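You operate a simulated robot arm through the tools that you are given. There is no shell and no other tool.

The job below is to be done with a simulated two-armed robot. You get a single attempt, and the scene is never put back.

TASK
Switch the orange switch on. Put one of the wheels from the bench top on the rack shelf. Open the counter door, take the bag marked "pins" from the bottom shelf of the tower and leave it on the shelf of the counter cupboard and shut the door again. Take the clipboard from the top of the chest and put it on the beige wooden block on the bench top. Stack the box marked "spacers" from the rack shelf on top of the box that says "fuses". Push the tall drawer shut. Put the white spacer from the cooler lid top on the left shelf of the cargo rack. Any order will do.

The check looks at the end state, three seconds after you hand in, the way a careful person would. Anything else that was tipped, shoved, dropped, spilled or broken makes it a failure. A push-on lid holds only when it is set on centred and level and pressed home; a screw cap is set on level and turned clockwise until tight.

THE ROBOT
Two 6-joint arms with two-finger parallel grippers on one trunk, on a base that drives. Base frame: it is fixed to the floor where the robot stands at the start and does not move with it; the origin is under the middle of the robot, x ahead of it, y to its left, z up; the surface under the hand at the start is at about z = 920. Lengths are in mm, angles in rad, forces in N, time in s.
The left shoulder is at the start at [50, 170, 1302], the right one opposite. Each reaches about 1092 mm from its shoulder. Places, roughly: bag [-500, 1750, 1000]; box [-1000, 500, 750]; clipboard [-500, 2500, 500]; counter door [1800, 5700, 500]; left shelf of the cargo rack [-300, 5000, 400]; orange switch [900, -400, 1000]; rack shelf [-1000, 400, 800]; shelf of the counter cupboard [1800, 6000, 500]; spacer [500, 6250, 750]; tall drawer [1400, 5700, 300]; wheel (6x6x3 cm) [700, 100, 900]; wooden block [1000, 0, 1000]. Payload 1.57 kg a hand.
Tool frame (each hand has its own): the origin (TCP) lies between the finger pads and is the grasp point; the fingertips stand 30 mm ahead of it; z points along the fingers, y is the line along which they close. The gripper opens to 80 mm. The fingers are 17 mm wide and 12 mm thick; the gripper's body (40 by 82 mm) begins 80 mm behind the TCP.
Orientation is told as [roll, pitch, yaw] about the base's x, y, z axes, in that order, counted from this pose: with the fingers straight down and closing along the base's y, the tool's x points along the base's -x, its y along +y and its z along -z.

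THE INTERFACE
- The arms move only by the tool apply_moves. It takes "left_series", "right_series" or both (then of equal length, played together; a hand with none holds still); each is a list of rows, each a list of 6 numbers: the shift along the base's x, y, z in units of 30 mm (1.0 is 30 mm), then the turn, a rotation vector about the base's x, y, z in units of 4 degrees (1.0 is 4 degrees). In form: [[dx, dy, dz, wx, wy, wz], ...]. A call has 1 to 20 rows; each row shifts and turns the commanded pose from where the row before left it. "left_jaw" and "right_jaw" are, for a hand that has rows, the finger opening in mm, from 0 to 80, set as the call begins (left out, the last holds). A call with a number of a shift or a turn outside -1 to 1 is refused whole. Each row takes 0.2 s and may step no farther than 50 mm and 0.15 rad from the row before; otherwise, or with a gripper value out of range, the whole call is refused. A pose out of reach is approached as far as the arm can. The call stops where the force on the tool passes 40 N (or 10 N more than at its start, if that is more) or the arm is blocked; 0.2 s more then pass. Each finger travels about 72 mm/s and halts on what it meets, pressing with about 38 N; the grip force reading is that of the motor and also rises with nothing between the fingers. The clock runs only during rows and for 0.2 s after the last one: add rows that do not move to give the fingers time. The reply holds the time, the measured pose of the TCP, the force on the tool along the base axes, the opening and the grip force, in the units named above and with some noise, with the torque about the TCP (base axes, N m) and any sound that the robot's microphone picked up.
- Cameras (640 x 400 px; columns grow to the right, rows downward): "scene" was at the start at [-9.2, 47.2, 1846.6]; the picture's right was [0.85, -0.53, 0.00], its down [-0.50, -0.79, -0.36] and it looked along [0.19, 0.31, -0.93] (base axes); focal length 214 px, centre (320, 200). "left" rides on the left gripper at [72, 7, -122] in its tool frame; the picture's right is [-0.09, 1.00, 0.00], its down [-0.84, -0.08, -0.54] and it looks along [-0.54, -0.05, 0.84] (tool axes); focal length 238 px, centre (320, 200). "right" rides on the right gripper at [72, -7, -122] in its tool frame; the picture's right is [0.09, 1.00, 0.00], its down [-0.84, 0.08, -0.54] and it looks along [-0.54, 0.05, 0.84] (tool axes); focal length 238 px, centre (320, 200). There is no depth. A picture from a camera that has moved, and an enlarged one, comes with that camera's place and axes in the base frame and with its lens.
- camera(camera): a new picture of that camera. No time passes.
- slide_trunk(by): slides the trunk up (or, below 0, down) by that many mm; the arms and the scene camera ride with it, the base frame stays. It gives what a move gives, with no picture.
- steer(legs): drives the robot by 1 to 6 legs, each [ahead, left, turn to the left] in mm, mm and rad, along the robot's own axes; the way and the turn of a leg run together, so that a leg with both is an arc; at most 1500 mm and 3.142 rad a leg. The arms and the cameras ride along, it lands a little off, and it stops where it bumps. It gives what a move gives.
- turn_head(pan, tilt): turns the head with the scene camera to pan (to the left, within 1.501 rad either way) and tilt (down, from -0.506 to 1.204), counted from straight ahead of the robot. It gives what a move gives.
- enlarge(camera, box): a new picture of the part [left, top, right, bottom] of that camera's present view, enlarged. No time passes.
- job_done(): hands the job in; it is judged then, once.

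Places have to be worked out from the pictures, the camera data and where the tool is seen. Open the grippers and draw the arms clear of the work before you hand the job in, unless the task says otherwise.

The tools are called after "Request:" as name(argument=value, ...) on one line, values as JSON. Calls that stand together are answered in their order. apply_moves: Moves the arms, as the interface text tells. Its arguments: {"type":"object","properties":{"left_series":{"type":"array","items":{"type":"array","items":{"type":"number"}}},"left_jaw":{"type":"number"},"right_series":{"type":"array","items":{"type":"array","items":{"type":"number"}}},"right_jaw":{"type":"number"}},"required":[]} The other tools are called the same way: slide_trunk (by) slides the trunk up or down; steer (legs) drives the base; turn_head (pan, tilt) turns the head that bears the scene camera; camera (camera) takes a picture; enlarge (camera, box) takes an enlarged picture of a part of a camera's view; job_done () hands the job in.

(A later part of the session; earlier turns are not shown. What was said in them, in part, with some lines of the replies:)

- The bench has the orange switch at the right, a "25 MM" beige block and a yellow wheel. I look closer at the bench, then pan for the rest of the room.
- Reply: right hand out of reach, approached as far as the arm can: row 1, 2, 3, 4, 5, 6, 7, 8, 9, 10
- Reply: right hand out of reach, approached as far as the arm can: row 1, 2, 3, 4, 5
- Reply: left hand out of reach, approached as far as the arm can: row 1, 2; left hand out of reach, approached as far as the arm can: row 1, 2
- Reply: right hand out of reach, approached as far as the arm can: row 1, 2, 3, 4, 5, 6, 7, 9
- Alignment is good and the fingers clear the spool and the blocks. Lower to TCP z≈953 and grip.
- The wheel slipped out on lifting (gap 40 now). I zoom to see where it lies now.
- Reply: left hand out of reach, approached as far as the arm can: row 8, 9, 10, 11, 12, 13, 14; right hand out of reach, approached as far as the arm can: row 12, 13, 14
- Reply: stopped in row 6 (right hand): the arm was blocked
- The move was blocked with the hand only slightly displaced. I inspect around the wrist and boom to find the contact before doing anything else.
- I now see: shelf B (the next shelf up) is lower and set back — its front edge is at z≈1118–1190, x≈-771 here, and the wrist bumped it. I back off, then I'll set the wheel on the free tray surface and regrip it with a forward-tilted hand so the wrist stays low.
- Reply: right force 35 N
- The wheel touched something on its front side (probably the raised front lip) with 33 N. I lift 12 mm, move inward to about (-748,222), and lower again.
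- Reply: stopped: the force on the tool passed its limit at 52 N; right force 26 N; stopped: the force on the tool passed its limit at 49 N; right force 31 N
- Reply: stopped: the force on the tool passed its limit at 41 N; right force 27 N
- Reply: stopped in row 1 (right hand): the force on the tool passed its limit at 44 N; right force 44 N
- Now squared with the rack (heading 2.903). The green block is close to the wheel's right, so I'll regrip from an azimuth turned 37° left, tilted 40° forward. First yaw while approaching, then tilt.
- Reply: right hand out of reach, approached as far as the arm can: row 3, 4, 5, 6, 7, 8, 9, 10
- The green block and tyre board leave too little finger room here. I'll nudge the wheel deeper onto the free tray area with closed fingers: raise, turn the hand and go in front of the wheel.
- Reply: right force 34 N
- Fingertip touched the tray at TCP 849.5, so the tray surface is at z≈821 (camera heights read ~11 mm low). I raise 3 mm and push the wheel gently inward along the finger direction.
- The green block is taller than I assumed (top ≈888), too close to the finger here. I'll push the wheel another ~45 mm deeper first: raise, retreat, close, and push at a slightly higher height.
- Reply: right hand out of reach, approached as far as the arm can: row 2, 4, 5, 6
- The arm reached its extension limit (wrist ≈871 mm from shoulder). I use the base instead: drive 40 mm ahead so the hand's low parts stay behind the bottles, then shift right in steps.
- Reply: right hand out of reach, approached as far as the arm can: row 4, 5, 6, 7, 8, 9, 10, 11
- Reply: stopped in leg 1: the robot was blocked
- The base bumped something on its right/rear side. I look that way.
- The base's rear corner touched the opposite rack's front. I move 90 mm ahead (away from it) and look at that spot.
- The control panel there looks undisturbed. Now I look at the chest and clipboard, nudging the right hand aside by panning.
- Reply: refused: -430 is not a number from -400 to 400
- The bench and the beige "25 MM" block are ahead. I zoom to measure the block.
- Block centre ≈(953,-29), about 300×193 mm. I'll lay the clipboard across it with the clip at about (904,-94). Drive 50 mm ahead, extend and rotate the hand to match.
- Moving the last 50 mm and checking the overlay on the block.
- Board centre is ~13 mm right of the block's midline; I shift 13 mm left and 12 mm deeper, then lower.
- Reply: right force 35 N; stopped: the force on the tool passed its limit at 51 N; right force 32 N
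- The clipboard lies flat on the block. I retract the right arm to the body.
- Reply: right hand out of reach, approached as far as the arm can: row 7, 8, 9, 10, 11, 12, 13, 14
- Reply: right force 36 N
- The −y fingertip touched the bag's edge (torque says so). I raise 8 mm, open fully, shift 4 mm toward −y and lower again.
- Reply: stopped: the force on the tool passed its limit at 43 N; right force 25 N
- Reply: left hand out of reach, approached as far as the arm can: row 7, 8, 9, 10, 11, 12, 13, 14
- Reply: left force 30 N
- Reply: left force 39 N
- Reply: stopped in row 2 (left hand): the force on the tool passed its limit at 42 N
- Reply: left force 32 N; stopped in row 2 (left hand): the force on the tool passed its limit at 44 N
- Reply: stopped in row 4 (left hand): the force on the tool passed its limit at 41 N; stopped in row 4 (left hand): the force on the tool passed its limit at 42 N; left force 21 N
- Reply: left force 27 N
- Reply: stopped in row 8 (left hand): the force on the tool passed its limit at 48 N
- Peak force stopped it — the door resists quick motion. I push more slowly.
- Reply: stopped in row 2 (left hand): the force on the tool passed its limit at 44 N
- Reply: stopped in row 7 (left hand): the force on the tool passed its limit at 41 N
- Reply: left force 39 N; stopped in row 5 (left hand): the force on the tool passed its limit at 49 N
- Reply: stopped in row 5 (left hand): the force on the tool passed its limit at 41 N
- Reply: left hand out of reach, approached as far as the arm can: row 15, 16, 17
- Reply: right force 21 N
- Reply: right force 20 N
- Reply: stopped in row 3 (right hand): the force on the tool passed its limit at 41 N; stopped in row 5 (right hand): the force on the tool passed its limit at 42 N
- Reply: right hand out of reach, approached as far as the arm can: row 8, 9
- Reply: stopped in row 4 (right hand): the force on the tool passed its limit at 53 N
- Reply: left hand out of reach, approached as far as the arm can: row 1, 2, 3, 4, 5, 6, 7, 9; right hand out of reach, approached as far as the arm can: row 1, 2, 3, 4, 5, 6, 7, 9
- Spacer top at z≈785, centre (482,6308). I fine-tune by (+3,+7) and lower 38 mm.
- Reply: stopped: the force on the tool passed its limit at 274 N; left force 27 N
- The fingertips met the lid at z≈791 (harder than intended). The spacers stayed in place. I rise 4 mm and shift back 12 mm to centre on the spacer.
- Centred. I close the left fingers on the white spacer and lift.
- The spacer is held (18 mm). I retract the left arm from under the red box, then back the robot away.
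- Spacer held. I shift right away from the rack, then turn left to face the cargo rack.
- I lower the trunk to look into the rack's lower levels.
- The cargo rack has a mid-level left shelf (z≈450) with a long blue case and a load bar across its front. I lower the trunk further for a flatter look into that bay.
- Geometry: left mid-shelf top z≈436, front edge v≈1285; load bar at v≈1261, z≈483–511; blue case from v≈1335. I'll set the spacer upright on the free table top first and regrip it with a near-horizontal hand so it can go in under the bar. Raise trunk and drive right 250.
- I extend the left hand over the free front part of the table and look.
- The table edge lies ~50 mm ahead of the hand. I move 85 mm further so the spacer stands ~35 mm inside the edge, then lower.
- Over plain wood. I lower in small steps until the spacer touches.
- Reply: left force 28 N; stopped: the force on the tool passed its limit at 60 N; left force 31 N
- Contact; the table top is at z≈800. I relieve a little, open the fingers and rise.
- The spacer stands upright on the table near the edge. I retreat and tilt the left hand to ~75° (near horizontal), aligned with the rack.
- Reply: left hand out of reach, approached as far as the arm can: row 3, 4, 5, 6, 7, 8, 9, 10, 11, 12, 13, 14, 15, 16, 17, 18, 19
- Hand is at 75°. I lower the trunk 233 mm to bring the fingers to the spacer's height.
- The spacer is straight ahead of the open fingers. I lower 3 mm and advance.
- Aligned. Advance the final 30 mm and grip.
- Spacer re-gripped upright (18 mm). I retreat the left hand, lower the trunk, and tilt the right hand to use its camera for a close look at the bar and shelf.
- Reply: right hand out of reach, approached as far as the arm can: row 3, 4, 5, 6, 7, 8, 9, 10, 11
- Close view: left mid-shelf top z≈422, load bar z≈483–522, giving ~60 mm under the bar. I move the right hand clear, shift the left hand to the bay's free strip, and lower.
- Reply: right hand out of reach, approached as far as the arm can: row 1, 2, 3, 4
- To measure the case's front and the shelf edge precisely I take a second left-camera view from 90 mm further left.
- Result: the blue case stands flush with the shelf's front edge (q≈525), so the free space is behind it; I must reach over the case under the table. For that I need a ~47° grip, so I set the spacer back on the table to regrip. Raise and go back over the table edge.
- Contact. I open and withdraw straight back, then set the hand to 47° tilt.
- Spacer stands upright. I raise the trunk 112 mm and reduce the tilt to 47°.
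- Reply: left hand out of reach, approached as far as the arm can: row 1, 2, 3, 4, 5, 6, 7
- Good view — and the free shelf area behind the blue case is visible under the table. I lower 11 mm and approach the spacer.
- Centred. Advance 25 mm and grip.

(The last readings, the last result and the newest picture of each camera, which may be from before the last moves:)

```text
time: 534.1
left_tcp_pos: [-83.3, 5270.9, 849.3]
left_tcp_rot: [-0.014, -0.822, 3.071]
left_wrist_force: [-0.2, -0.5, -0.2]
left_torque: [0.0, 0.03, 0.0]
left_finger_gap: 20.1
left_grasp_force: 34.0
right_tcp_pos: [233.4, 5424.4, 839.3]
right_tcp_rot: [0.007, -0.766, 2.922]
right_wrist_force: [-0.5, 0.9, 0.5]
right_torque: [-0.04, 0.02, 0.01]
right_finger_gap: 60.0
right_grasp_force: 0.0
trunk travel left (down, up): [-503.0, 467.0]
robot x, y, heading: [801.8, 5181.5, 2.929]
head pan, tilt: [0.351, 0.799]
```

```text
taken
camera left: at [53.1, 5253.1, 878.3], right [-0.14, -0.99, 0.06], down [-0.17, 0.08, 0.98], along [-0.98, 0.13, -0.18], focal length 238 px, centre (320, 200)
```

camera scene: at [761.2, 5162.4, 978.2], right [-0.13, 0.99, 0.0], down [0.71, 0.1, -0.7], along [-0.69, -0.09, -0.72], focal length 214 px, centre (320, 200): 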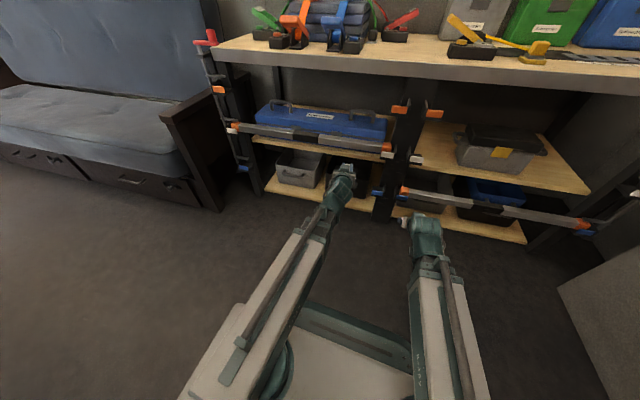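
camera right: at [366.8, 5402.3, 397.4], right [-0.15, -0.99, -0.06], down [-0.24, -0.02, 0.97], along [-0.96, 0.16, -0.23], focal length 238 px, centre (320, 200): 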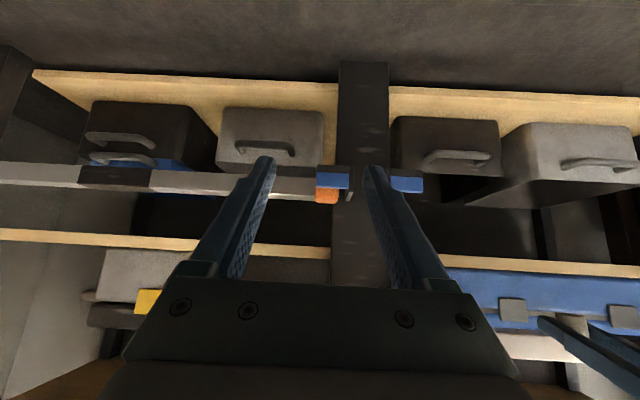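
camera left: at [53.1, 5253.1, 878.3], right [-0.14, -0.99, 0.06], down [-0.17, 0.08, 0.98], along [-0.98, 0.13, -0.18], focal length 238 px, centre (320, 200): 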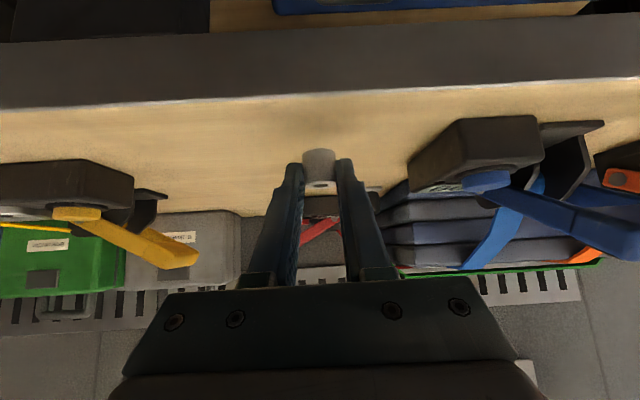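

Spacer is gripped upright at 47°. Before reaching over the case I retreat the left hand, level and swing the right hand away to the right.

Request:
apply_moves(left_series=[[0.9, -0.065, 0, 0, 0, 0], [0.9, -0.065, 0, 0, 0, 0], [0.9, -0.065, 0, 0, 0, 0], [0.9, -0.065, 0, 0, 0, 0], [0.9, -0.065, 0, 0, 0, 0], [0.9, -0.065, 0, 0, 0, 0], [0.9, -0.065, 0, 0, 0, 0], [0, -0.9, 0, 0, 0, 0], [0, -0.9, 0, 0, 0, 0], [0, -0.9, 0, 0, 0, 0], [0, -0.9, 0, 0, 0, 0], [0, -0.9, 0, 0, 0, 0], [0, -0.9, 0, 0, 0, 0], [0, -0.9, 0, 0, 0, 0], [0, -0.9, 0, 0, 0, 0]], right_series=[[0.3, 0.6, 0, -0.22, -0.975, 0], [0.3, 0.6, 0, -0.22, -0.975, 0], [0.3, 0.6, 0, -0.22, -0.975, 0], [0.3, 0.6, 0, -0.22, -0.975, 0], [0.3, 0.6, 0, -0.22, -0.975, 0], [0.3, 0.6, 0, -0.22, -0.975, 0], [0.3, 0.6, 0, -0.22, -0.975, 0], [0.3, 0.6, 0, -0.22, -0.975, 0], [0.3, 0.6, 0, -0.22, -0.975, 0], [0.3, 0.6, 0, -0.22, -0.975, 0], [0.3, 0.6, 0, -0.22, -0.975, 0], [0, 0.6, 0, 0, 0, 0], [0, 0.6, 0, 0, 0, 0], [0, 0, 0, 0, 0, 0], [0, 0, 0, 0, 0, 0]])

Request:
camera(camera="left")

Request:
camera(camera="scene")

```text
time: 537.4
left_tcp_pos: [104.2, 5040.3, 847.9]
left_tcp_rot: [-0.013, -0.822, 3.07]
left_wrist_force: [0.1, 0.0, -0.7]
left_torque: [0.0, 0.01, 0.03]
left_finger_gap: 20.0
left_grasp_force: 34.1
right_tcp_pos: [333.8, 5659.2, 777.4]
right_tcp_rot: [0.009, 0.003, 2.919]
right_wrist_force: [0.4, -0.5, -0.8]
right_torque: [-0.01, 0.01, 0.0]
right_finger_gap: 59.9
right_grasp_force: 0.1
right hand out of reach, approached as far as the arm can: row 1, 2, 3, 4, 5, 6, 7, 8, 9
trunk travel left (down, up): [-503.0, 467.0]
robot x, y, heading: [804.9, 5184.0, 2.929]
head pan, tilt: [0.351, 0.799]
```

```text
taken
camera left: at [241.7, 5022.2, 878.3], right [-0.14, -0.99, 0.06], down [-0.17, 0.08, 0.98], along [-0.98, 0.13, -0.18], focal length 238 px, centre (320, 200)
```

left: 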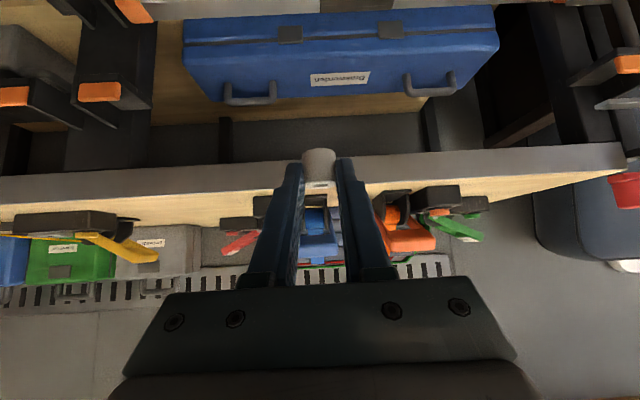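

```text
taken
camera scene: at [761.2, 5162.5, 1460.1], right [-0.13, 0.99, 0.0], down [0.71, 0.1, -0.7], along [-0.69, -0.09, -0.72], focal length 214 px, centre (320, 200)
```

scene: 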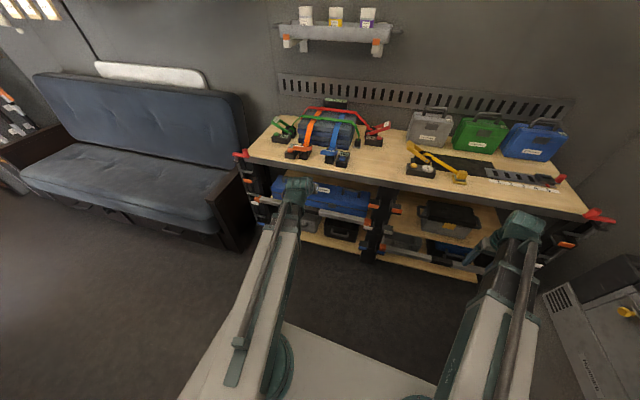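

Now I clearly see the blue case between its handles and free shelf behind it. I lower to TCP z≈580, then drive forward-left so the left hand enters over the load bar between the handles.

Request:
slide_trunk(by=-266)

Request:
steer(legs=[[0, 90, 0]])

Request:
camera(camera="left")

Request:
turn_head(pan=0.1, tilt=0.6)

Request:
camera(camera="scene")

```text
time: 540.1
left_tcp_pos: [103.8, 5041.1, 582.4]
left_tcp_rot: [-0.013, -0.821, 3.071]
left_wrist_force: [-0.4, -0.1, -0.5]
left_torque: [0.01, 0.01, 0.03]
left_finger_gap: 20.1
left_grasp_force: 34.2
right_tcp_pos: [332.2, 5658.8, 513.2]
right_tcp_rot: [0.009, 0.002, 2.921]
right_wrist_force: [0.2, 0.2, -0.2]
right_torque: [0.0, -0.01, -0.04]
right_finger_gap: 60.0
right_grasp_force: 0.0
trunk travel left (down, up): [-237.0, 733.0]
robot x, y, heading: [798.4, 5179.0, 2.922]
head pan, tilt: [0.351, 0.799]
```

```text
time: 541.2
left_tcp_pos: [85.1, 4952.8, 582.9]
left_tcp_rot: [-0.015, -0.822, 3.073]
left_wrist_force: [-0.1, 0.7, 0.0]
left_torque: [-0.02, 0.0, 0.01]
left_finger_gap: 20.0
left_grasp_force: 33.6
right_tcp_pos: [313.6, 5569.9, 511.8]
right_tcp_rot: [0.008, 0.002, 2.92]
right_wrist_force: [0.8, 0.2, 0.1]
right_torque: [-0.01, -0.03, 0.01]
right_finger_gap: 59.8
right_grasp_force: 0.1
trunk travel left (down, up): [-237.0, 733.0]
robot x, y, heading: [777.1, 5093.6, 2.929]
head pan, tilt: [0.351, 0.799]
```

```text
taken
camera left: at [222.3, 4933.6, 612.3], right [-0.14, -0.99, 0.06], down [-0.17, 0.08, 0.98], along [-0.98, 0.13, -0.18], focal length 238 px, centre (320, 200)
```

left: 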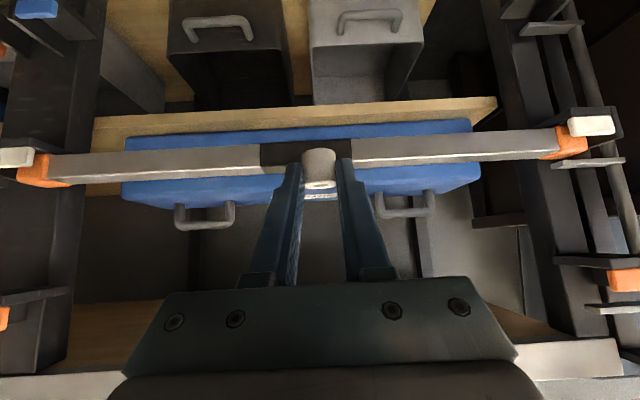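

```text
time: 542.0
left_tcp_pos: [85.7, 4950.9, 582.8]
left_tcp_rot: [-0.014, -0.821, 3.072]
left_wrist_force: [0.5, -0.6, 0.4]
left_torque: [-0.01, -0.01, -0.03]
left_finger_gap: 20.0
left_grasp_force: 34.6
right_tcp_pos: [312.8, 5570.0, 512.9]
right_tcp_rot: [0.009, 0.001, 2.923]
right_wrist_force: [0.1, -0.2, -0.3]
right_torque: [0.01, 0.0, 0.02]
right_finger_gap: 59.8
right_grasp_force: 0.0
trunk travel left (down, up): [-237.0, 733.0]
robot x, y, heading: [781.4, 5095.3, 2.932]
head pan, tilt: [0.099, 0.6]
```

```text
taken
camera scene: at [733.9, 5094.7, 1211.0], right [0.11, 0.99, 0.0], down [0.56, -0.07, -0.82], along [-0.82, 0.09, -0.57], focal length 214 px, centre (320, 200)
```

scene: 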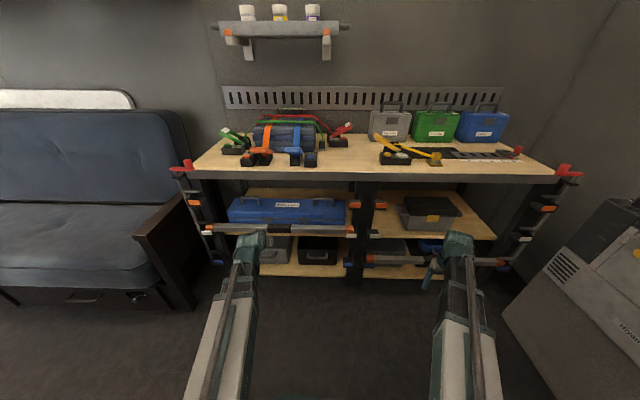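

I tilt the hand 10° more for a lower wrist while entering, then drive forward 215 mm so the hand passes over the load bar.

Request:
apply_moves(left_series=[[0, 0, 0, 0.0715, 0.997, 0], [0, 0, 0, 0.0715, 0.997, 0], [0, 0, 0, 0.036, 0.5, 0], [0, 0, 0, 0, 0, 0]])

Request:
steer(legs=[[110, 0, 0]])

Request:
camera(camera="left")

Request:
camera(camera="scene")

```text
time: 543.0
left_tcp_pos: [85.2, 4952.7, 612.8]
left_tcp_rot: [-0.014, -0.995, 3.072]
left_wrist_force: [-0.9, 0.3, 0.0]
left_torque: [0.01, 0.01, -0.01]
left_finger_gap: 20.0
left_grasp_force: 34.0
left hand out of reach, approached as far as the arm can: row 1, 2, 3
right_tcp_pos: [312.8, 5569.4, 511.1]
right_tcp_rot: [0.009, 0.003, 2.919]
right_wrist_force: [-0.6, 0.2, 1.0]
right_torque: [-0.02, -0.02, -0.03]
right_finger_gap: 59.9
right_grasp_force: 0.0
trunk travel left (down, up): [-237.0, 733.0]
robot x, y, heading: [780.8, 5095.1, 2.925]
head pan, tilt: [0.099, 0.6]
```

```text
time: 544.1
left_tcp_pos: [-20.6, 4975.3, 612.8]
left_tcp_rot: [-0.014, -0.995, 3.072]
left_wrist_force: [-0.1, -0.3, -0.1]
left_torque: [-0.03, 0.0, 0.01]
left_finger_gap: 20.2
left_grasp_force: 33.6
right_tcp_pos: [207.0, 5592.7, 511.8]
right_tcp_rot: [0.009, 0.001, 2.92]
right_wrist_force: [-0.6, -0.3, 0.0]
right_torque: [0.0, -0.05, 0.0]
right_finger_gap: 60.0
right_grasp_force: 0.2
trunk travel left (down, up): [-237.0, 733.0]
robot x, y, heading: [675.2, 5118.5, 2.923]
head pan, tilt: [0.099, 0.6]
```

```text
taken
camera left: at [118.4, 4957.5, 618.0], right [-0.13, -0.99, 0.07], down [0.0, 0.07, 1.0], along [-0.99, 0.13, -0.01], focal length 238 px, centre (320, 200)
```

left: 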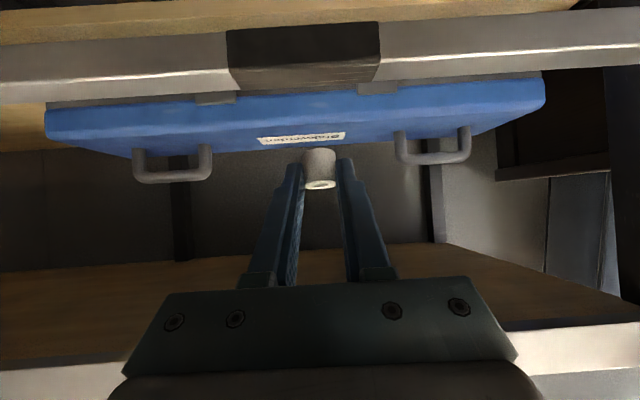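

```text
taken
camera scene: at [627.0, 5118.2, 1211.0], right [0.12, 0.99, 0.0], down [0.56, -0.07, -0.83], along [-0.82, 0.1, -0.56], focal length 214 px, centre (320, 200)
```

scene: 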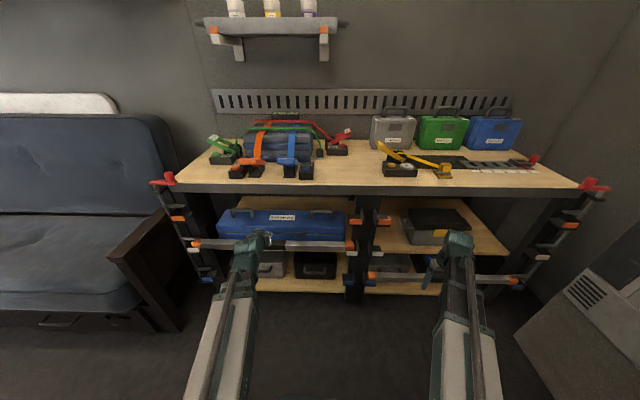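

Request:
enlarge(camera="left", box=[40, 40, 560, 220])

```text
1.23 times, centred on (300, 130) of left
camera zoom: at [118.4, 4957.5, 618.0], right [-0.13, -0.99, 0.07], down [0.0, 0.07, 1.0], along [-0.99, 0.13, -0.01], focal length 293 px, centre (345, 286)
```

zoom: 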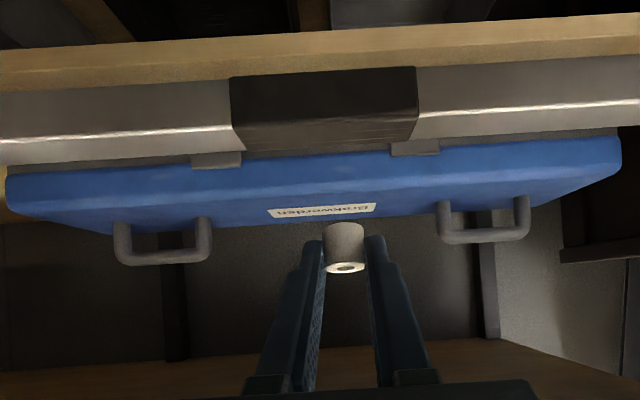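

Bar, case and handles are clear of the hand's lane. I drive 150 mm further, then lower to the entry height.

Request:
steer(legs=[[150, 0, 0]])

Request:
slide_trunk(by=-46)

Request:
camera(camera="left")

Request:
enlarge(camera="scene", box=[180, 150, 400, 290])

```text
time: 545.5
left_tcp_pos: [-169.4, 5008.8, 612.7]
left_tcp_rot: [-0.015, -0.995, 3.072]
left_wrist_force: [-0.1, -0.3, 0.0]
left_torque: [-0.02, 0.02, -0.03]
left_finger_gap: 19.9
left_grasp_force: 33.9
right_tcp_pos: [58.0, 5625.5, 511.8]
right_tcp_rot: [0.009, 0.004, 2.921]
right_wrist_force: [0.1, 0.0, -0.4]
right_torque: [0.03, 0.01, 0.0]
right_finger_gap: 60.0
right_grasp_force: 0.0
trunk travel left (down, up): [-237.0, 733.0]
robot x, y, heading: [529.5, 5146.1, 2.926]
head pan, tilt: [0.099, 0.6]
```

```text
time: 546.4
left_tcp_pos: [-169.5, 5008.0, 566.9]
left_tcp_rot: [-0.014, -0.995, 3.072]
left_wrist_force: [0.4, 0.3, 0.6]
left_torque: [-0.02, 0.0, 0.01]
left_finger_gap: 20.0
left_grasp_force: 33.6
right_tcp_pos: [58.0, 5625.7, 465.6]
right_tcp_rot: [0.009, 0.002, 2.919]
right_wrist_force: [0.7, -0.3, -0.6]
right_torque: [0.01, 0.02, 0.0]
right_finger_gap: 60.1
right_grasp_force: 0.1
trunk travel left (down, up): [-191.0, 779.0]
robot x, y, heading: [528.8, 5148.9, 2.928]
head pan, tilt: [0.099, 0.6]
```

```text
taken
camera left: at [-29.1, 4989.4, 572.0], right [-0.13, -0.99, 0.07], down [0.0, 0.07, 1.0], along [-0.99, 0.13, -0.01], focal length 238 px, centre (320, 200)
```

left: 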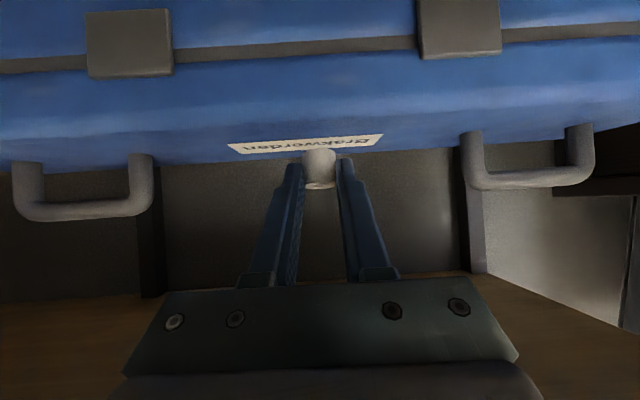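

```text
2.86 times, centred on (290, 220) of scene
camera zoom: at [479.3, 5150.6, 1165.0], right [0.12, 0.99, 0.0], down [0.56, -0.07, -0.83], along [-0.82, 0.1, -0.56], focal length 613 px, centre (406, 143)
```

zoom: 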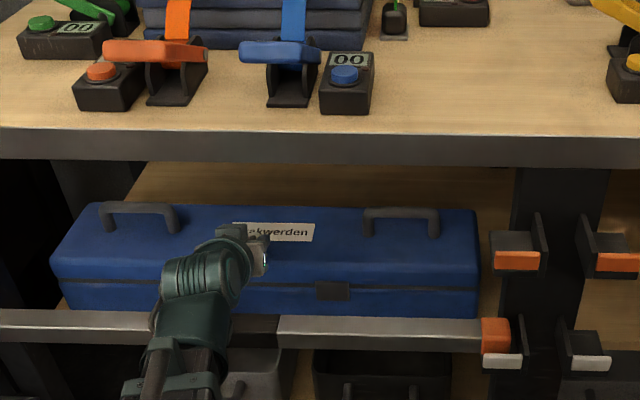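

Case top ≈ z 515, back ≈ q 735; the lane between the handles is clear and the wrist stays below the table rail. I advance inward halfway.

Request:
apply_moves(left_series=[[-0.85, 0.061, 0, 0, 0, 0], [-0.85, 0.061, 0, 0, 0, 0], [-0.85, 0.061, 0, 0, 0, 0], [-0.85, 0.061, 0, 0, 0, 0], [-0.85, 0.061, 0, 0, 0, 0], [-0.85, 0.061, 0, 0, 0, 0], [-0.85, 0.061, 0, 0, 0, 0], [0, 0, 0, 0, 0, 0]])

Request:
camera(camera="left")

Request:
enlarge(camera="scene", box=[180, 150, 400, 290])

```text
time: 548.2
left_tcp_pos: [-348.1, 5021.0, 566.6]
left_tcp_rot: [-0.014, -0.992, 3.071]
left_wrist_force: [0.2, 0.3, -0.3]
left_torque: [0.02, 0.02, -0.01]
left_finger_gap: 19.8
left_grasp_force: 33.4
right_tcp_pos: [57.7, 5624.8, 466.1]
right_tcp_rot: [0.007, 0.001, 2.919]
right_wrist_force: [0.1, -0.5, -0.6]
right_torque: [0.02, -0.02, 0.02]
right_finger_gap: 60.1
right_grasp_force: 0.0
trunk travel left (down, up): [-191.0, 779.0]
robot x, y, heading: [527.5, 5149.2, 2.924]
head pan, tilt: [0.099, 0.6]
```

```text
taken
camera left: at [-207.8, 5002.1, 572.0], right [-0.13, -0.99, 0.07], down [0.0, 0.07, 1.0], along [-0.99, 0.13, -0.01], focal length 238 px, centre (320, 200)
```

left: 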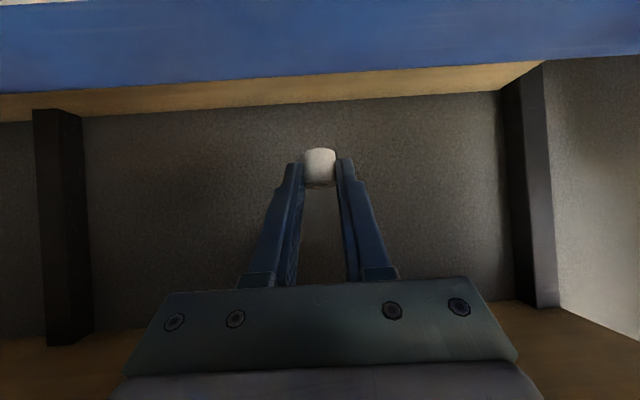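

```text
2.86 times, centred on (290, 220) of scene
camera zoom: at [479.3, 5150.6, 1165.0], right [0.12, 0.99, 0.0], down [0.56, -0.07, -0.83], along [-0.82, 0.1, -0.56], focal length 613 px, centre (406, 143)
```

zoom: 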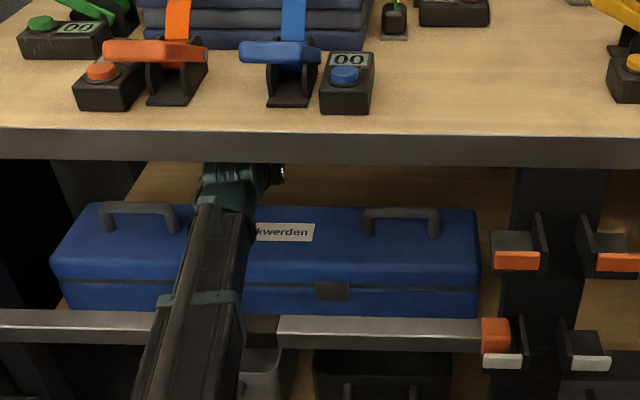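

The case's back edge is at q≈670 and the shelf continues to q≈950. I advance to q≈850, then set the tilt back to 47° so the spacer is upright.

Request:
apply_moves(left_series=[[-0.95, 0.068, 0, 0, 0, 0], [-0.95, 0.068, 0, 0, 0, 0], [-0.95, 0.068, 0, 0, 0, 0], [-0.95, 0.068, 0, 0, 0, 0], [-0.95, 0.068, 0, 0, 0, 0], [0, 0, 0, 0, 0, 0]])

Request:
apply_moves(left_series=[[0, 0, 0, -0.0715, -0.997, 0], [0, 0, 0, -0.0715, -0.997, 0], [0, 0, 0, -0.036, -0.5, 0], [0, 0, 0, 0, 0, 0]])

Request:
camera(camera="left")

Request:
enlarge(camera="scene", box=[180, 150, 400, 290])

```text
time: 549.6
left_tcp_pos: [-491.0, 5029.9, 566.1]
left_tcp_rot: [-0.015, -0.994, 3.072]
left_wrist_force: [-0.4, 0.0, -0.2]
left_torque: [-0.01, 0.01, 0.01]
left_finger_gap: 20.0
left_grasp_force: 34.1
right_tcp_pos: [57.6, 5625.8, 467.0]
right_tcp_rot: [0.009, 0.003, 2.92]
right_wrist_force: [0.0, -0.5, 0.4]
right_torque: [0.0, -0.02, -0.01]
right_finger_gap: 59.9
right_grasp_force: 0.0
trunk travel left (down, up): [-191.0, 779.0]
robot x, y, heading: [529.0, 5151.0, 2.927]
head pan, tilt: [0.099, 0.6]
```

```text
time: 550.6
left_tcp_pos: [-490.0, 5030.8, 536.1]
left_tcp_rot: [-0.012, -0.821, 3.072]
left_wrist_force: [0.1, 0.9, -0.1]
left_torque: [-0.02, 0.05, 0.02]
left_finger_gap: 20.0
left_grasp_force: 33.6
left hand out of reach, approached as far as the arm can: row 1, 2, 3
right_tcp_pos: [58.4, 5624.5, 466.2]
right_tcp_rot: [0.008, 0.001, 2.92]
right_wrist_force: [-0.1, -0.8, 0.2]
right_torque: [0.0, -0.01, 0.0]
right_finger_gap: 59.8
right_grasp_force: 0.1
trunk travel left (down, up): [-191.0, 779.0]
robot x, y, heading: [525.8, 5151.7, 2.928]
head pan, tilt: [0.099, 0.6]
```

```text
taken
camera left: at [-353.4, 5012.2, 566.2], right [-0.14, -0.99, 0.06], down [-0.17, 0.08, 0.98], along [-0.98, 0.13, -0.18], focal length 238 px, centre (320, 200)
```

left: 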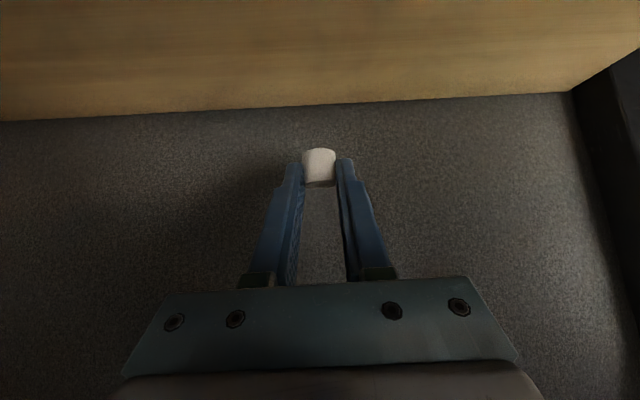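

```text
2.86 times, centred on (290, 220) of scene
camera zoom: at [479.3, 5150.6, 1165.0], right [0.12, 0.99, 0.0], down [0.56, -0.07, -0.83], along [-0.82, 0.1, -0.57], focal length 613 px, centre (406, 143)
```

zoom: 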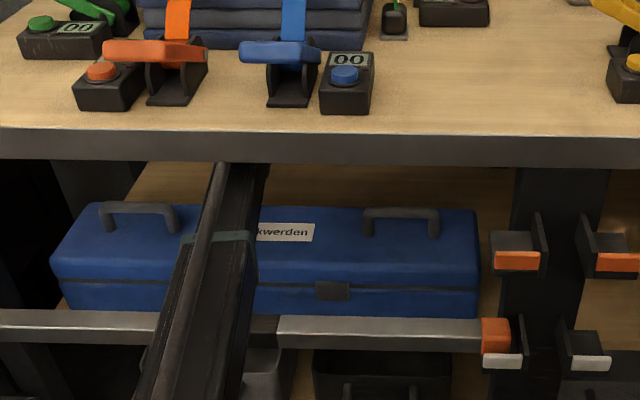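

Over free shelf behind the case. I lower 85 mm, then continue in small steps.

Request:
slide_trunk(by=-60)

Request:
camera(camera="left")

Request:
enlarge(camera="scene", box=[180, 150, 400, 290])

```text
time: 551.6
left_tcp_pos: [-490.7, 5030.5, 476.3]
left_tcp_rot: [-0.013, -0.823, 3.072]
left_wrist_force: [0.2, -0.8, -0.6]
left_torque: [0.04, 0.02, -0.02]
left_finger_gap: 20.1
left_grasp_force: 33.8
right_tcp_pos: [58.1, 5625.3, 406.4]
right_tcp_rot: [0.009, 0.003, 2.92]
right_wrist_force: [0.4, -0.1, -0.2]
right_torque: [0.03, 0.0, -0.03]
right_finger_gap: 59.8
right_grasp_force: 0.0
trunk travel left (down, up): [-131.0, 839.0]
robot x, y, heading: [526.7, 5150.4, 2.928]
head pan, tilt: [0.099, 0.6]
```

```text
taken
camera left: at [-353.5, 5012.1, 506.3], right [-0.14, -0.99, 0.06], down [-0.17, 0.08, 0.98], along [-0.98, 0.13, -0.18], focal length 238 px, centre (320, 200)
```

left: 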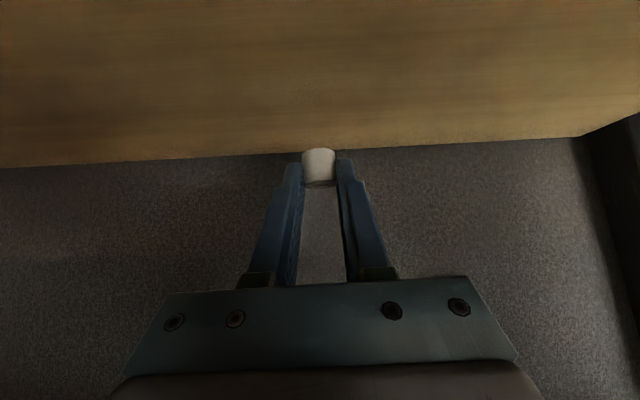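

```text
2.86 times, centred on (290, 220) of scene
camera zoom: at [479.3, 5150.6, 1105.0], right [0.12, 0.99, 0.0], down [0.56, -0.07, -0.83], along [-0.82, 0.1, -0.57], focal length 613 px, centre (406, 143)
```

zoom: 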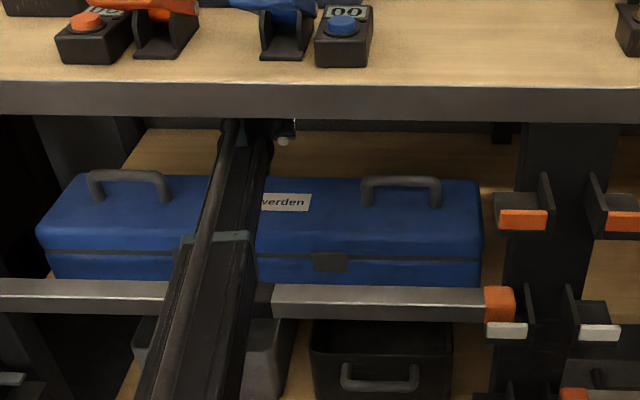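

Two-view estimate puts the shelf at z≈403. I lower 38 mm, then small steps to contact.

Request:
slide_trunk(by=-36)

Request:
slide_trunk(by=-3)

Request:
slide_trunk(by=-3)

Request:
slide_trunk(by=-2)

```text
time: 552.4
left_tcp_pos: [-489.8, 5030.1, 440.4]
left_tcp_rot: [-0.014, -0.822, 3.072]
left_wrist_force: [1.0, -0.3, -0.2]
left_torque: [-0.02, 0.0, 0.0]
left_finger_gap: 19.8
left_grasp_force: 33.9
right_tcp_pos: [58.7, 5626.3, 369.9]
right_tcp_rot: [0.011, 0.002, 2.918]
right_wrist_force: [1.2, 0.0, 0.4]
right_torque: [0.01, -0.01, 0.04]
right_finger_gap: 60.3
right_grasp_force: 0.0
trunk travel left (down, up): [-95.0, 875.0]
robot x, y, heading: [526.2, 5148.0, 2.926]
head pan, tilt: [0.099, 0.6]
```

```text
time: 552.9
left_tcp_pos: [-491.2, 5029.5, 438.2]
left_tcp_rot: [-0.015, -0.821, 3.072]
left_wrist_force: [-0.4, 0.4, 0.2]
left_torque: [0.03, 0.01, 0.0]
left_finger_gap: 19.8
left_grasp_force: 34.0
right_tcp_pos: [58.0, 5625.6, 367.9]
right_tcp_rot: [0.009, 0.001, 2.92]
right_wrist_force: [-0.7, 0.2, 0.7]
right_torque: [0.01, -0.02, 0.0]
right_finger_gap: 60.1
right_grasp_force: 0.0
trunk travel left (down, up): [-92.0, 878.0]
robot x, y, heading: [530.2, 5149.7, 2.927]
head pan, tilt: [0.099, 0.6]
```

```text
time: 553.4
left_tcp_pos: [-490.8, 5029.4, 434.5]
left_tcp_rot: [-0.014, -0.822, 3.074]
left_wrist_force: [0.1, 1.2, 0.6]
left_torque: [0.03, -0.01, 0.0]
left_finger_gap: 20.1
left_grasp_force: 33.9
right_tcp_pos: [58.6, 5625.2, 364.0]
right_tcp_rot: [0.01, 0.002, 2.917]
right_wrist_force: [0.1, -0.1, 0.4]
right_torque: [0.01, -0.06, 0.02]
right_finger_gap: 60.2
right_grasp_force: 0.0
trunk travel left (down, up): [-89.0, 881.0]
robot x, y, heading: [529.2, 5150.4, 2.925]
head pan, tilt: [0.099, 0.6]
```

```text
time: 554.0
left_tcp_pos: [-489.7, 5030.6, 432.7]
left_tcp_rot: [-0.013, -0.823, 3.072]
left_wrist_force: [-0.3, -0.2, -0.1]
left_torque: [-0.01, -0.02, 0.02]
left_finger_gap: 19.9
left_grasp_force: 34.3
right_tcp_pos: [58.8, 5624.8, 362.4]
right_tcp_rot: [0.007, 0.002, 2.921]
right_wrist_force: [0.8, 1.2, 0.0]
right_torque: [0.01, 0.0, 0.0]
right_finger_gap: 60.0
right_grasp_force: 0.1
trunk travel left (down, up): [-87.0, 883.0]
robot x, y, heading: [527.3, 5145.5, 2.928]
head pan, tilt: [0.099, 0.6]
```

Request:
slide_trunk(by=-2)

Request:
slide_trunk(by=-2)

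Request:
slide_trunk(by=-2)

Request:
camera(camera="left")

```text
time: 554.5
left_tcp_pos: [-489.8, 5030.9, 429.8]
left_tcp_rot: [-0.014, -0.821, 3.072]
left_wrist_force: [0.9, -1.3, -0.2]
left_torque: [-0.04, 0.03, -0.04]
left_finger_gap: 20.0
left_grasp_force: 33.5
right_tcp_pos: [59.1, 5624.9, 362.1]
right_tcp_rot: [0.008, 0.002, 2.922]
right_wrist_force: [-0.4, -0.1, -0.1]
right_torque: [-0.01, -0.05, -0.01]
right_finger_gap: 60.2
right_grasp_force: 0.2
trunk travel left (down, up): [-85.0, 885.0]
robot x, y, heading: [524.0, 5150.7, 2.93]
head pan, tilt: [0.099, 0.6]
```

```text
time: 555.0
left_tcp_pos: [-490.2, 5030.3, 429.7]
left_tcp_rot: [-0.012, -0.822, 3.072]
left_wrist_force: [-0.8, 0.1, 3.5]
left_torque: [-0.04, 0.07, -0.01]
left_finger_gap: 20.0
left_grasp_force: 33.6
right_tcp_pos: [58.4, 5626.1, 358.0]
right_tcp_rot: [0.007, -0.001, 2.92]
right_wrist_force: [-0.4, -0.4, 0.8]
right_torque: [-0.01, -0.03, -0.01]
right_finger_gap: 60.0
right_grasp_force: 0.1
trunk travel left (down, up): [-83.0, 887.0]
robot x, y, heading: [525.4, 5152.1, 2.924]
head pan, tilt: [0.099, 0.6]
```

```text
time: 555.5
left_tcp_pos: [-489.6, 5030.7, 427.4]
left_tcp_rot: [-0.013, -0.824, 3.073]
left_wrist_force: [-0.8, 0.0, 16.3]
left_torque: [-0.12, 0.34, 0.03]
left_finger_gap: 20.2
left_grasp_force: 34.0
right_tcp_pos: [58.9, 5626.0, 356.7]
right_tcp_rot: [0.009, 0.0, 2.92]
right_wrist_force: [0.4, -0.2, 0.1]
right_torque: [0.0, 0.0, 0.02]
right_finger_gap: 60.1
right_grasp_force: 0.0
trunk travel left (down, up): [-81.0, 889.0]
robot x, y, heading: [529.2, 5148.8, 2.93]
head pan, tilt: [0.099, 0.6]
```

```text
taken
camera left: at [-353.3, 5012.2, 457.8], right [-0.14, -0.99, 0.06], down [-0.16, 0.08, 0.98], along [-0.98, 0.13, -0.17], focal length 238 px, centre (320, 200)
```

left: 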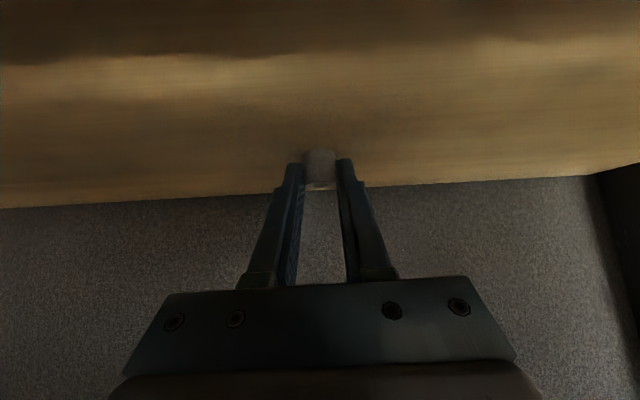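

Contact on the shelf. I relieve 1 mm, open the fingers and rise.

Request:
slide_trunk(by=1)

Request:
apply_moves(left_series=[[0, 0, 0, 0, 0, 0], [0, 0, 0, 0, 0, 0], [0, 0, 0, 0, 0, 0]], left_jaw=44)

Request:
slide_trunk(by=50)

Request:
camera(camera="left")

```text
time: 556.0
left_tcp_pos: [-491.0, 5029.6, 427.8]
left_tcp_rot: [-0.011, -0.822, 3.072]
left_wrist_force: [-1.4, 0.5, 11.4]
left_torque: [-0.08, 0.22, -0.01]
left_finger_gap: 20.0
left_grasp_force: 34.1
right_tcp_pos: [57.9, 5624.8, 358.4]
right_tcp_rot: [0.009, -0.001, 2.92]
right_wrist_force: [0.7, 0.1, 1.0]
right_torque: [0.0, 0.03, -0.02]
right_finger_gap: 60.2
right_grasp_force: 0.1
trunk travel left (down, up): [-82.0, 888.0]
robot x, y, heading: [525.9, 5146.9, 2.93]
head pan, tilt: [0.099, 0.6]
```

```text
time: 556.8
left_tcp_pos: [-490.2, 5030.5, 426.3]
left_tcp_rot: [-0.013, -0.821, 3.071]
left_wrist_force: [0.4, 0.2, 0.1]
left_torque: [-0.02, 0.0, -0.02]
left_finger_gap: 44.3
left_grasp_force: 0.1
right_tcp_pos: [57.5, 5625.1, 356.6]
right_tcp_rot: [0.007, 0.001, 2.919]
right_wrist_force: [-0.2, -0.3, 0.8]
right_torque: [0.01, -0.02, 0.01]
right_finger_gap: 60.0
right_grasp_force: 0.1
trunk travel left (down, up): [-82.0, 888.0]
robot x, y, heading: [525.7, 5146.9, 2.925]
head pan, tilt: [0.099, 0.6]
```

```text
time: 557.8
left_tcp_pos: [-489.3, 5029.8, 477.9]
left_tcp_rot: [-0.015, -0.821, 3.071]
left_wrist_force: [-0.5, 0.3, -0.2]
left_torque: [-0.03, 0.01, 0.01]
left_finger_gap: 44.1
left_grasp_force: 0.0
right_tcp_pos: [58.1, 5625.2, 407.0]
right_tcp_rot: [0.008, 0.002, 2.921]
right_wrist_force: [-0.5, -0.1, -0.2]
right_torque: [0.02, -0.05, -0.03]
right_finger_gap: 59.8
right_grasp_force: 0.1
trunk travel left (down, up): [-132.0, 838.0]
robot x, y, heading: [526.7, 5148.6, 2.925]
head pan, tilt: [0.099, 0.6]
```

```text
taken
camera left: at [-353.5, 5012.2, 507.3], right [-0.14, -0.99, 0.06], down [-0.17, 0.08, 0.98], along [-0.98, 0.13, -0.18], focal length 238 px, centre (320, 200)
```

left: 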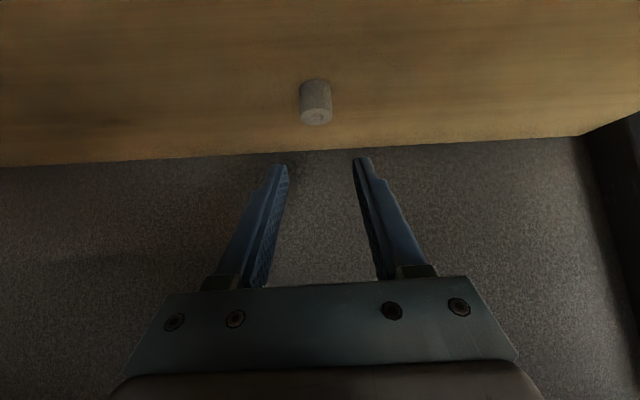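

The spacer stands upright on the left shelf. I reverse the exact path out: raise, tilt, draw back.

Request:
slide_trunk(by=59)

Request:
apply_moves(left_series=[[0, 0, 0, 0.0715, 0.997, 0], [0, 0, 0, 0.0715, 0.997, 0], [0, 0, 0, 0.036, 0.5, 0], [0.9, -0.065, 0, 0, 0, 0], [0.9, -0.065, 0, 0, 0, 0], [0.9, -0.065, 0, 0, 0, 0], [0.9, -0.065, 0, 0, 0, 0], [0.9, -0.065, 0, 0, 0, 0], [0.9, -0.065, 0, 0, 0, 0], [0.9, -0.065, 0, 0, 0, 0], [0.9, -0.065, 0, 0, 0, 0], [0.9, -0.065, 0, 0, 0, 0], [0.9, -0.065, 0, 0, 0, 0], [0.9, -0.065, 0, 0, 0, 0], [0.9, -0.065, 0, 0, 0, 0], [0, 0, 0, 0, 0, 0]], left_jaw=20)

Request:
camera(camera="left")

Request:
enlarge(camera="scene", box=[180, 150, 400, 290])

```text
time: 558.7
left_tcp_pos: [-489.8, 5030.3, 536.7]
left_tcp_rot: [-0.015, -0.823, 3.07]
left_wrist_force: [-0.1, 0.4, -0.1]
left_torque: [-0.01, -0.01, 0.0]
left_finger_gap: 43.9
left_grasp_force: 0.0
right_tcp_pos: [59.1, 5626.0, 466.2]
right_tcp_rot: [0.007, 0.001, 2.919]
right_wrist_force: [0.6, 0.3, 0.0]
right_torque: [0.01, 0.0, 0.0]
right_finger_gap: 59.8
right_grasp_force: 0.1
trunk travel left (down, up): [-191.0, 779.0]
robot x, y, heading: [527.8, 5148.8, 2.928]
head pan, tilt: [0.099, 0.6]
```

```text
time: 562.1
left_tcp_pos: [-166.7, 5005.9, 566.3]
left_tcp_rot: [-0.014, -0.993, 3.071]
left_wrist_force: [-0.2, 0.0, -0.3]
left_torque: [0.02, 0.01, -0.01]
left_finger_gap: 20.1
left_grasp_force: 0.1
left hand out of reach, approached as far as the arm can: row 1, 2, 3
right_tcp_pos: [57.0, 5625.6, 465.9]
right_tcp_rot: [0.009, 0.001, 2.92]
right_wrist_force: [0.0, -0.1, -0.1]
right_torque: [-0.01, 0.02, -0.02]
right_finger_gap: 60.4
right_grasp_force: 0.1
trunk travel left (down, up): [-191.0, 779.0]
robot x, y, heading: [526.8, 5150.9, 2.926]
head pan, tilt: [0.099, 0.6]
```

```text
taken
camera left: at [-26.6, 4987.2, 572.1], right [-0.13, -0.99, 0.07], down [0.01, 0.07, 1.0], along [-0.99, 0.13, 0.0], focal length 238 px, centre (320, 200)
```

left: 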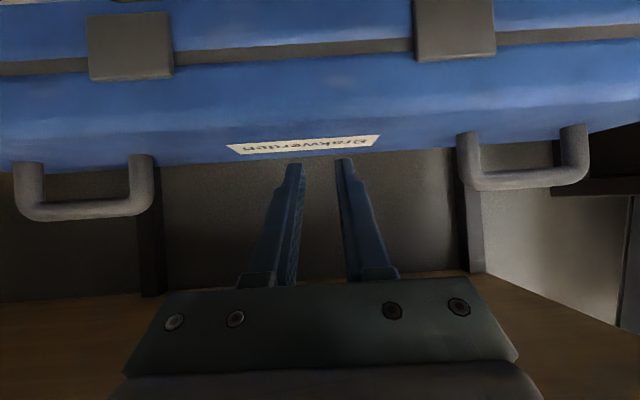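

```text
2.86 times, centred on (290, 220) of scene
camera zoom: at [479.3, 5150.6, 1165.0], right [0.12, 0.99, 0.0], down [0.56, -0.07, -0.83], along [-0.82, 0.1, -0.56], focal length 613 px, centre (406, 143)
```

zoom: 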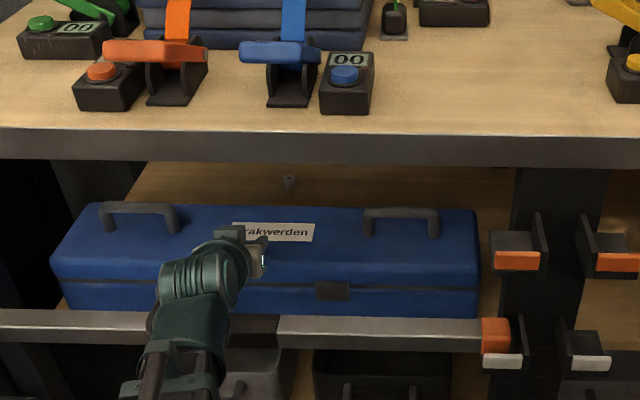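

The spacer is visible standing on the shelf behind the case. I raise 46 mm and drive back clear of the rack.

Request:
slide_trunk(by=46)

Request:
steer(legs=[[-350, 0, 0]])

Request:
camera(camera="scene")

Request:
enlarge(camera="scene", box=[200, 140, 400, 290])

```text
time: 563.0
left_tcp_pos: [-166.7, 5007.7, 612.9]
left_tcp_rot: [-0.013, -0.995, 3.072]
left_wrist_force: [0.3, 0.3, 0.5]
left_torque: [0.0, 0.03, -0.01]
left_finger_gap: 20.3
left_grasp_force: 0.2
right_tcp_pos: [58.4, 5624.9, 512.2]
right_tcp_rot: [0.008, 0.001, 2.92]
right_wrist_force: [0.0, 0.1, -0.5]
right_torque: [-0.03, 0.01, -0.01]
right_finger_gap: 60.5
right_grasp_force: 0.1
trunk travel left (down, up): [-237.0, 733.0]
robot x, y, heading: [526.7, 5151.4, 2.928]
head pan, tilt: [0.099, 0.6]
```

```text
time: 565.3
left_tcp_pos: [174.0, 4933.7, 611.4]
left_tcp_rot: [-0.013, -0.995, 3.07]
left_wrist_force: [-0.2, 0.1, 0.1]
left_torque: [-0.02, -0.01, 0.01]
left_finger_gap: 19.8
left_grasp_force: 0.0
right_tcp_pos: [400.1, 5552.0, 510.9]
right_tcp_rot: [0.009, 0.002, 2.917]
right_wrist_force: [-0.4, 0.8, -0.1]
right_torque: [0.02, 0.0, 0.0]
right_finger_gap: 60.0
right_grasp_force: 0.0
trunk travel left (down, up): [-237.0, 733.0]
robot x, y, heading: [868.5, 5075.2, 2.922]
head pan, tilt: [0.099, 0.6]
```

```text
taken
camera scene: at [820.3, 5075.7, 1211.0], right [0.12, 0.99, 0.0], down [0.56, -0.07, -0.83], along [-0.82, 0.1, -0.57], focal length 214 px, centre (320, 200)
```

scene: 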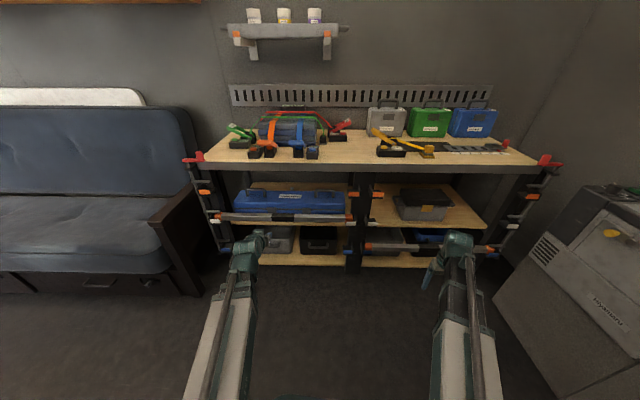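

```text
2.67 times, centred on (300, 215) of scene
camera zoom: at [820.3, 5075.7, 1211.0], right [0.12, 0.99, 0.0], down [0.56, -0.07, -0.83], along [-0.82, 0.1, -0.57], focal length 572 px, centre (373, 160)
```

zoom: 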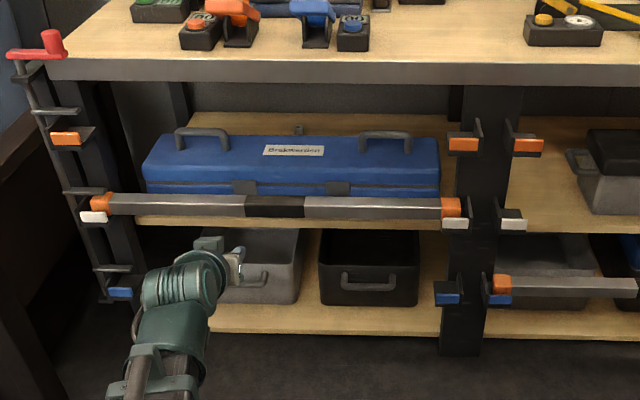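

All placed. I open both grippers, draw the arms in, and take a last look at the counter side.

Request:
apply_moves(left_series=[[0, 0, 0, -0.0715, -0.997, 0], [0, 0, 0, -0.0715, -0.997, 0], [0, 0, 0, -0.0715, -0.997, 0], [0, 0, 0, -0.0715, -0.997, 0], [0, 0, 0, -0.0715, -0.997, 0], [0, 0, 0, -0.0715, -0.997, 0], [0, 0, 0, -0.0715, -0.997, 0], [0, 0, 0, -0.0715, -0.997, 0], [0, 0, 0, -0.0715, -0.997, 0], [0, 0, 0, -0.0715, -0.997, 0], [0, 0, 0, -0.0715, -0.997, 0], [0, 0, 0, -0.0715, -0.997, 0], [0, 0, 0, -0.0715, -0.997, 0], [0, 0, 0, -0.0715, -0.997, 0]], left_jaw=80, right_series=[[0, 0, 0, 0, 0, 0], [0, 0, 0, 0, 0, 0], [0, 0, 0, 0, 0, 0], [0, 0, 0, 0, 0, 0], [0, 0, 0, 0, 0, 0], [0, 0, 0, 0, 0, 0], [0, 0, 0, 0, 0, 0], [0, 0, 0, 0, 0, 0], [0, 0, 0, 0, 0, 0], [0, 0, 0, 0, 0, 0], [0, 0, 0, 0, 0, 0], [0, 0, 0, 0, 0, 0], [0, 0, 0, 0, 0, 0], [0, 0, 0, 0, 0, 0]], right_jaw=80)

Request:
turn_head(pan=-1.5, tilt=0.5)

Request:
camera(camera="scene")

Request:
enlarge(camera="scene", box=[200, 60, 440, 300])

```text
time: 568.3
left_tcp_pos: [171.6, 4931.3, 511.5]
left_tcp_rot: [-0.012, -0.018, 3.07]
left_wrist_force: [0.1, -0.2, 0.4]
left_torque: [0.0, 0.01, 0.01]
left_finger_gap: 80.2
left_grasp_force: 0.1
left hand out of reach, approached as far as the arm can: row 1, 2, 3, 4, 5, 6, 7, 8, 9, 10, 11, 12
right_tcp_pos: [399.6, 5551.7, 513.3]
right_tcp_rot: [0.008, 0.003, 2.92]
right_wrist_force: [0.3, -0.8, 0.4]
right_torque: [0.01, 0.03, -0.02]
right_finger_gap: 79.9
right_grasp_force: 0.0
trunk travel left (down, up): [-237.0, 733.0]
robot x, y, heading: [869.9, 5074.5, 2.922]
head pan, tilt: [0.099, 0.6]
```

```text
time: 570.0
left_tcp_pos: [172.6, 4932.9, 511.7]
left_tcp_rot: [-0.012, -0.019, 3.071]
left_wrist_force: [-0.5, 0.1, -0.1]
left_torque: [0.01, -0.03, 0.0]
left_finger_gap: 80.0
left_grasp_force: 0.1
right_tcp_pos: [398.5, 5551.1, 512.4]
right_tcp_rot: [0.008, 0.003, 2.918]
right_wrist_force: [-0.3, -0.5, 0.0]
right_torque: [0.0, 0.0, 0.04]
right_finger_gap: 79.8
right_grasp_force: 0.2
trunk travel left (down, up): [-237.0, 733.0]
robot x, y, heading: [867.6, 5075.9, 2.923]
head pan, tilt: [-1.499, 0.499]
```

```text
taken
camera scene: at [921.3, 5155.3, 1220.1], right [0.99, -0.14, 0.0], down [-0.07, -0.47, -0.88], along [0.13, 0.87, -0.48], focal length 214 px, centre (320, 200)
```

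scene: 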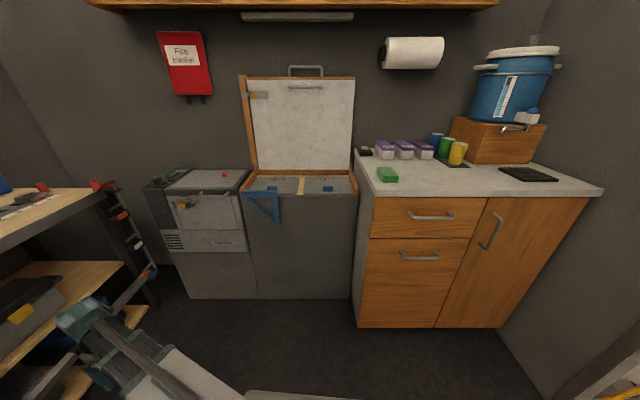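

```text
1.67 times, centred on (320, 180) of scene
camera zoom: at [921.3, 5155.3, 1220.1], right [0.99, -0.14, 0.0], down [-0.07, -0.47, -0.88], along [0.13, 0.87, -0.48], focal length 358 px, centre (320, 233)
```

zoom: 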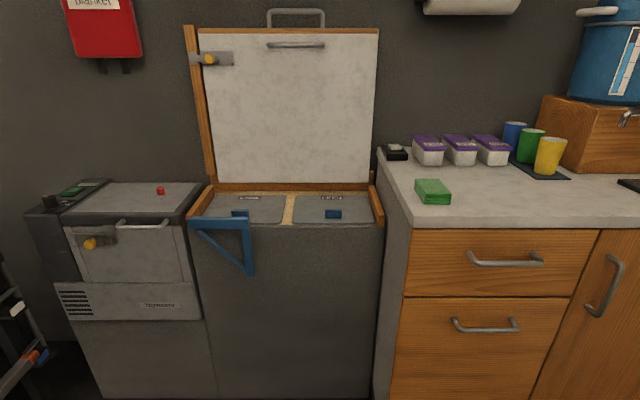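

Everything on the list is done as far as my pictures show: drawer and door shut, spacer on the left shelf, grippers open and arms clear. I hand the job in.

Request:
job_done()

```text
The job is handed in.
```

I finished all seven parts and handed the job in. The last pictures I took of each part look right, but I don't have the check's verdict.

- **Orange switch:** pressed to "I"; the desk lamp came on.
- **Wheel:** the yellow one lies flat on the rack shelf, between where SPACERS stood and BULBS.
- **SPACERS box:** it sits squarely on top of FUSES.
- **Clipboard:** it lies flat on the beige "25 MM" block, with one end hanging over the edge by about 9 mm. I left it that way.
- **PINS bag:** it is on the cupboard's middle shelf and the counter door is shut again. I pressed the door until it stopped firmly.
- **Tall drawer:** pushed shut, flush with the cabinet.
- **White spacer:** it stands upright on the cargo rack's left shelf. That shelf's front is taken up by a long blue case, so the spacer is behind it.

Three contacts could count against the result:

- **Rack shelf:** early on, the right wrist bumped the front edge of the shelf above the rack shelf.
- **Control panel:** while strafing past the tower, the base touched the rack or its control panel on the opposite side. Nothing looked moved in the picture I took right after.
- **Cooler lid:** the fingertips hit the lid with a brief 274 N peak while I was lowering onto the white spacer. The lid and both spacers looked fine afterwards.

Both grippers are open and the arms are clear of the work.
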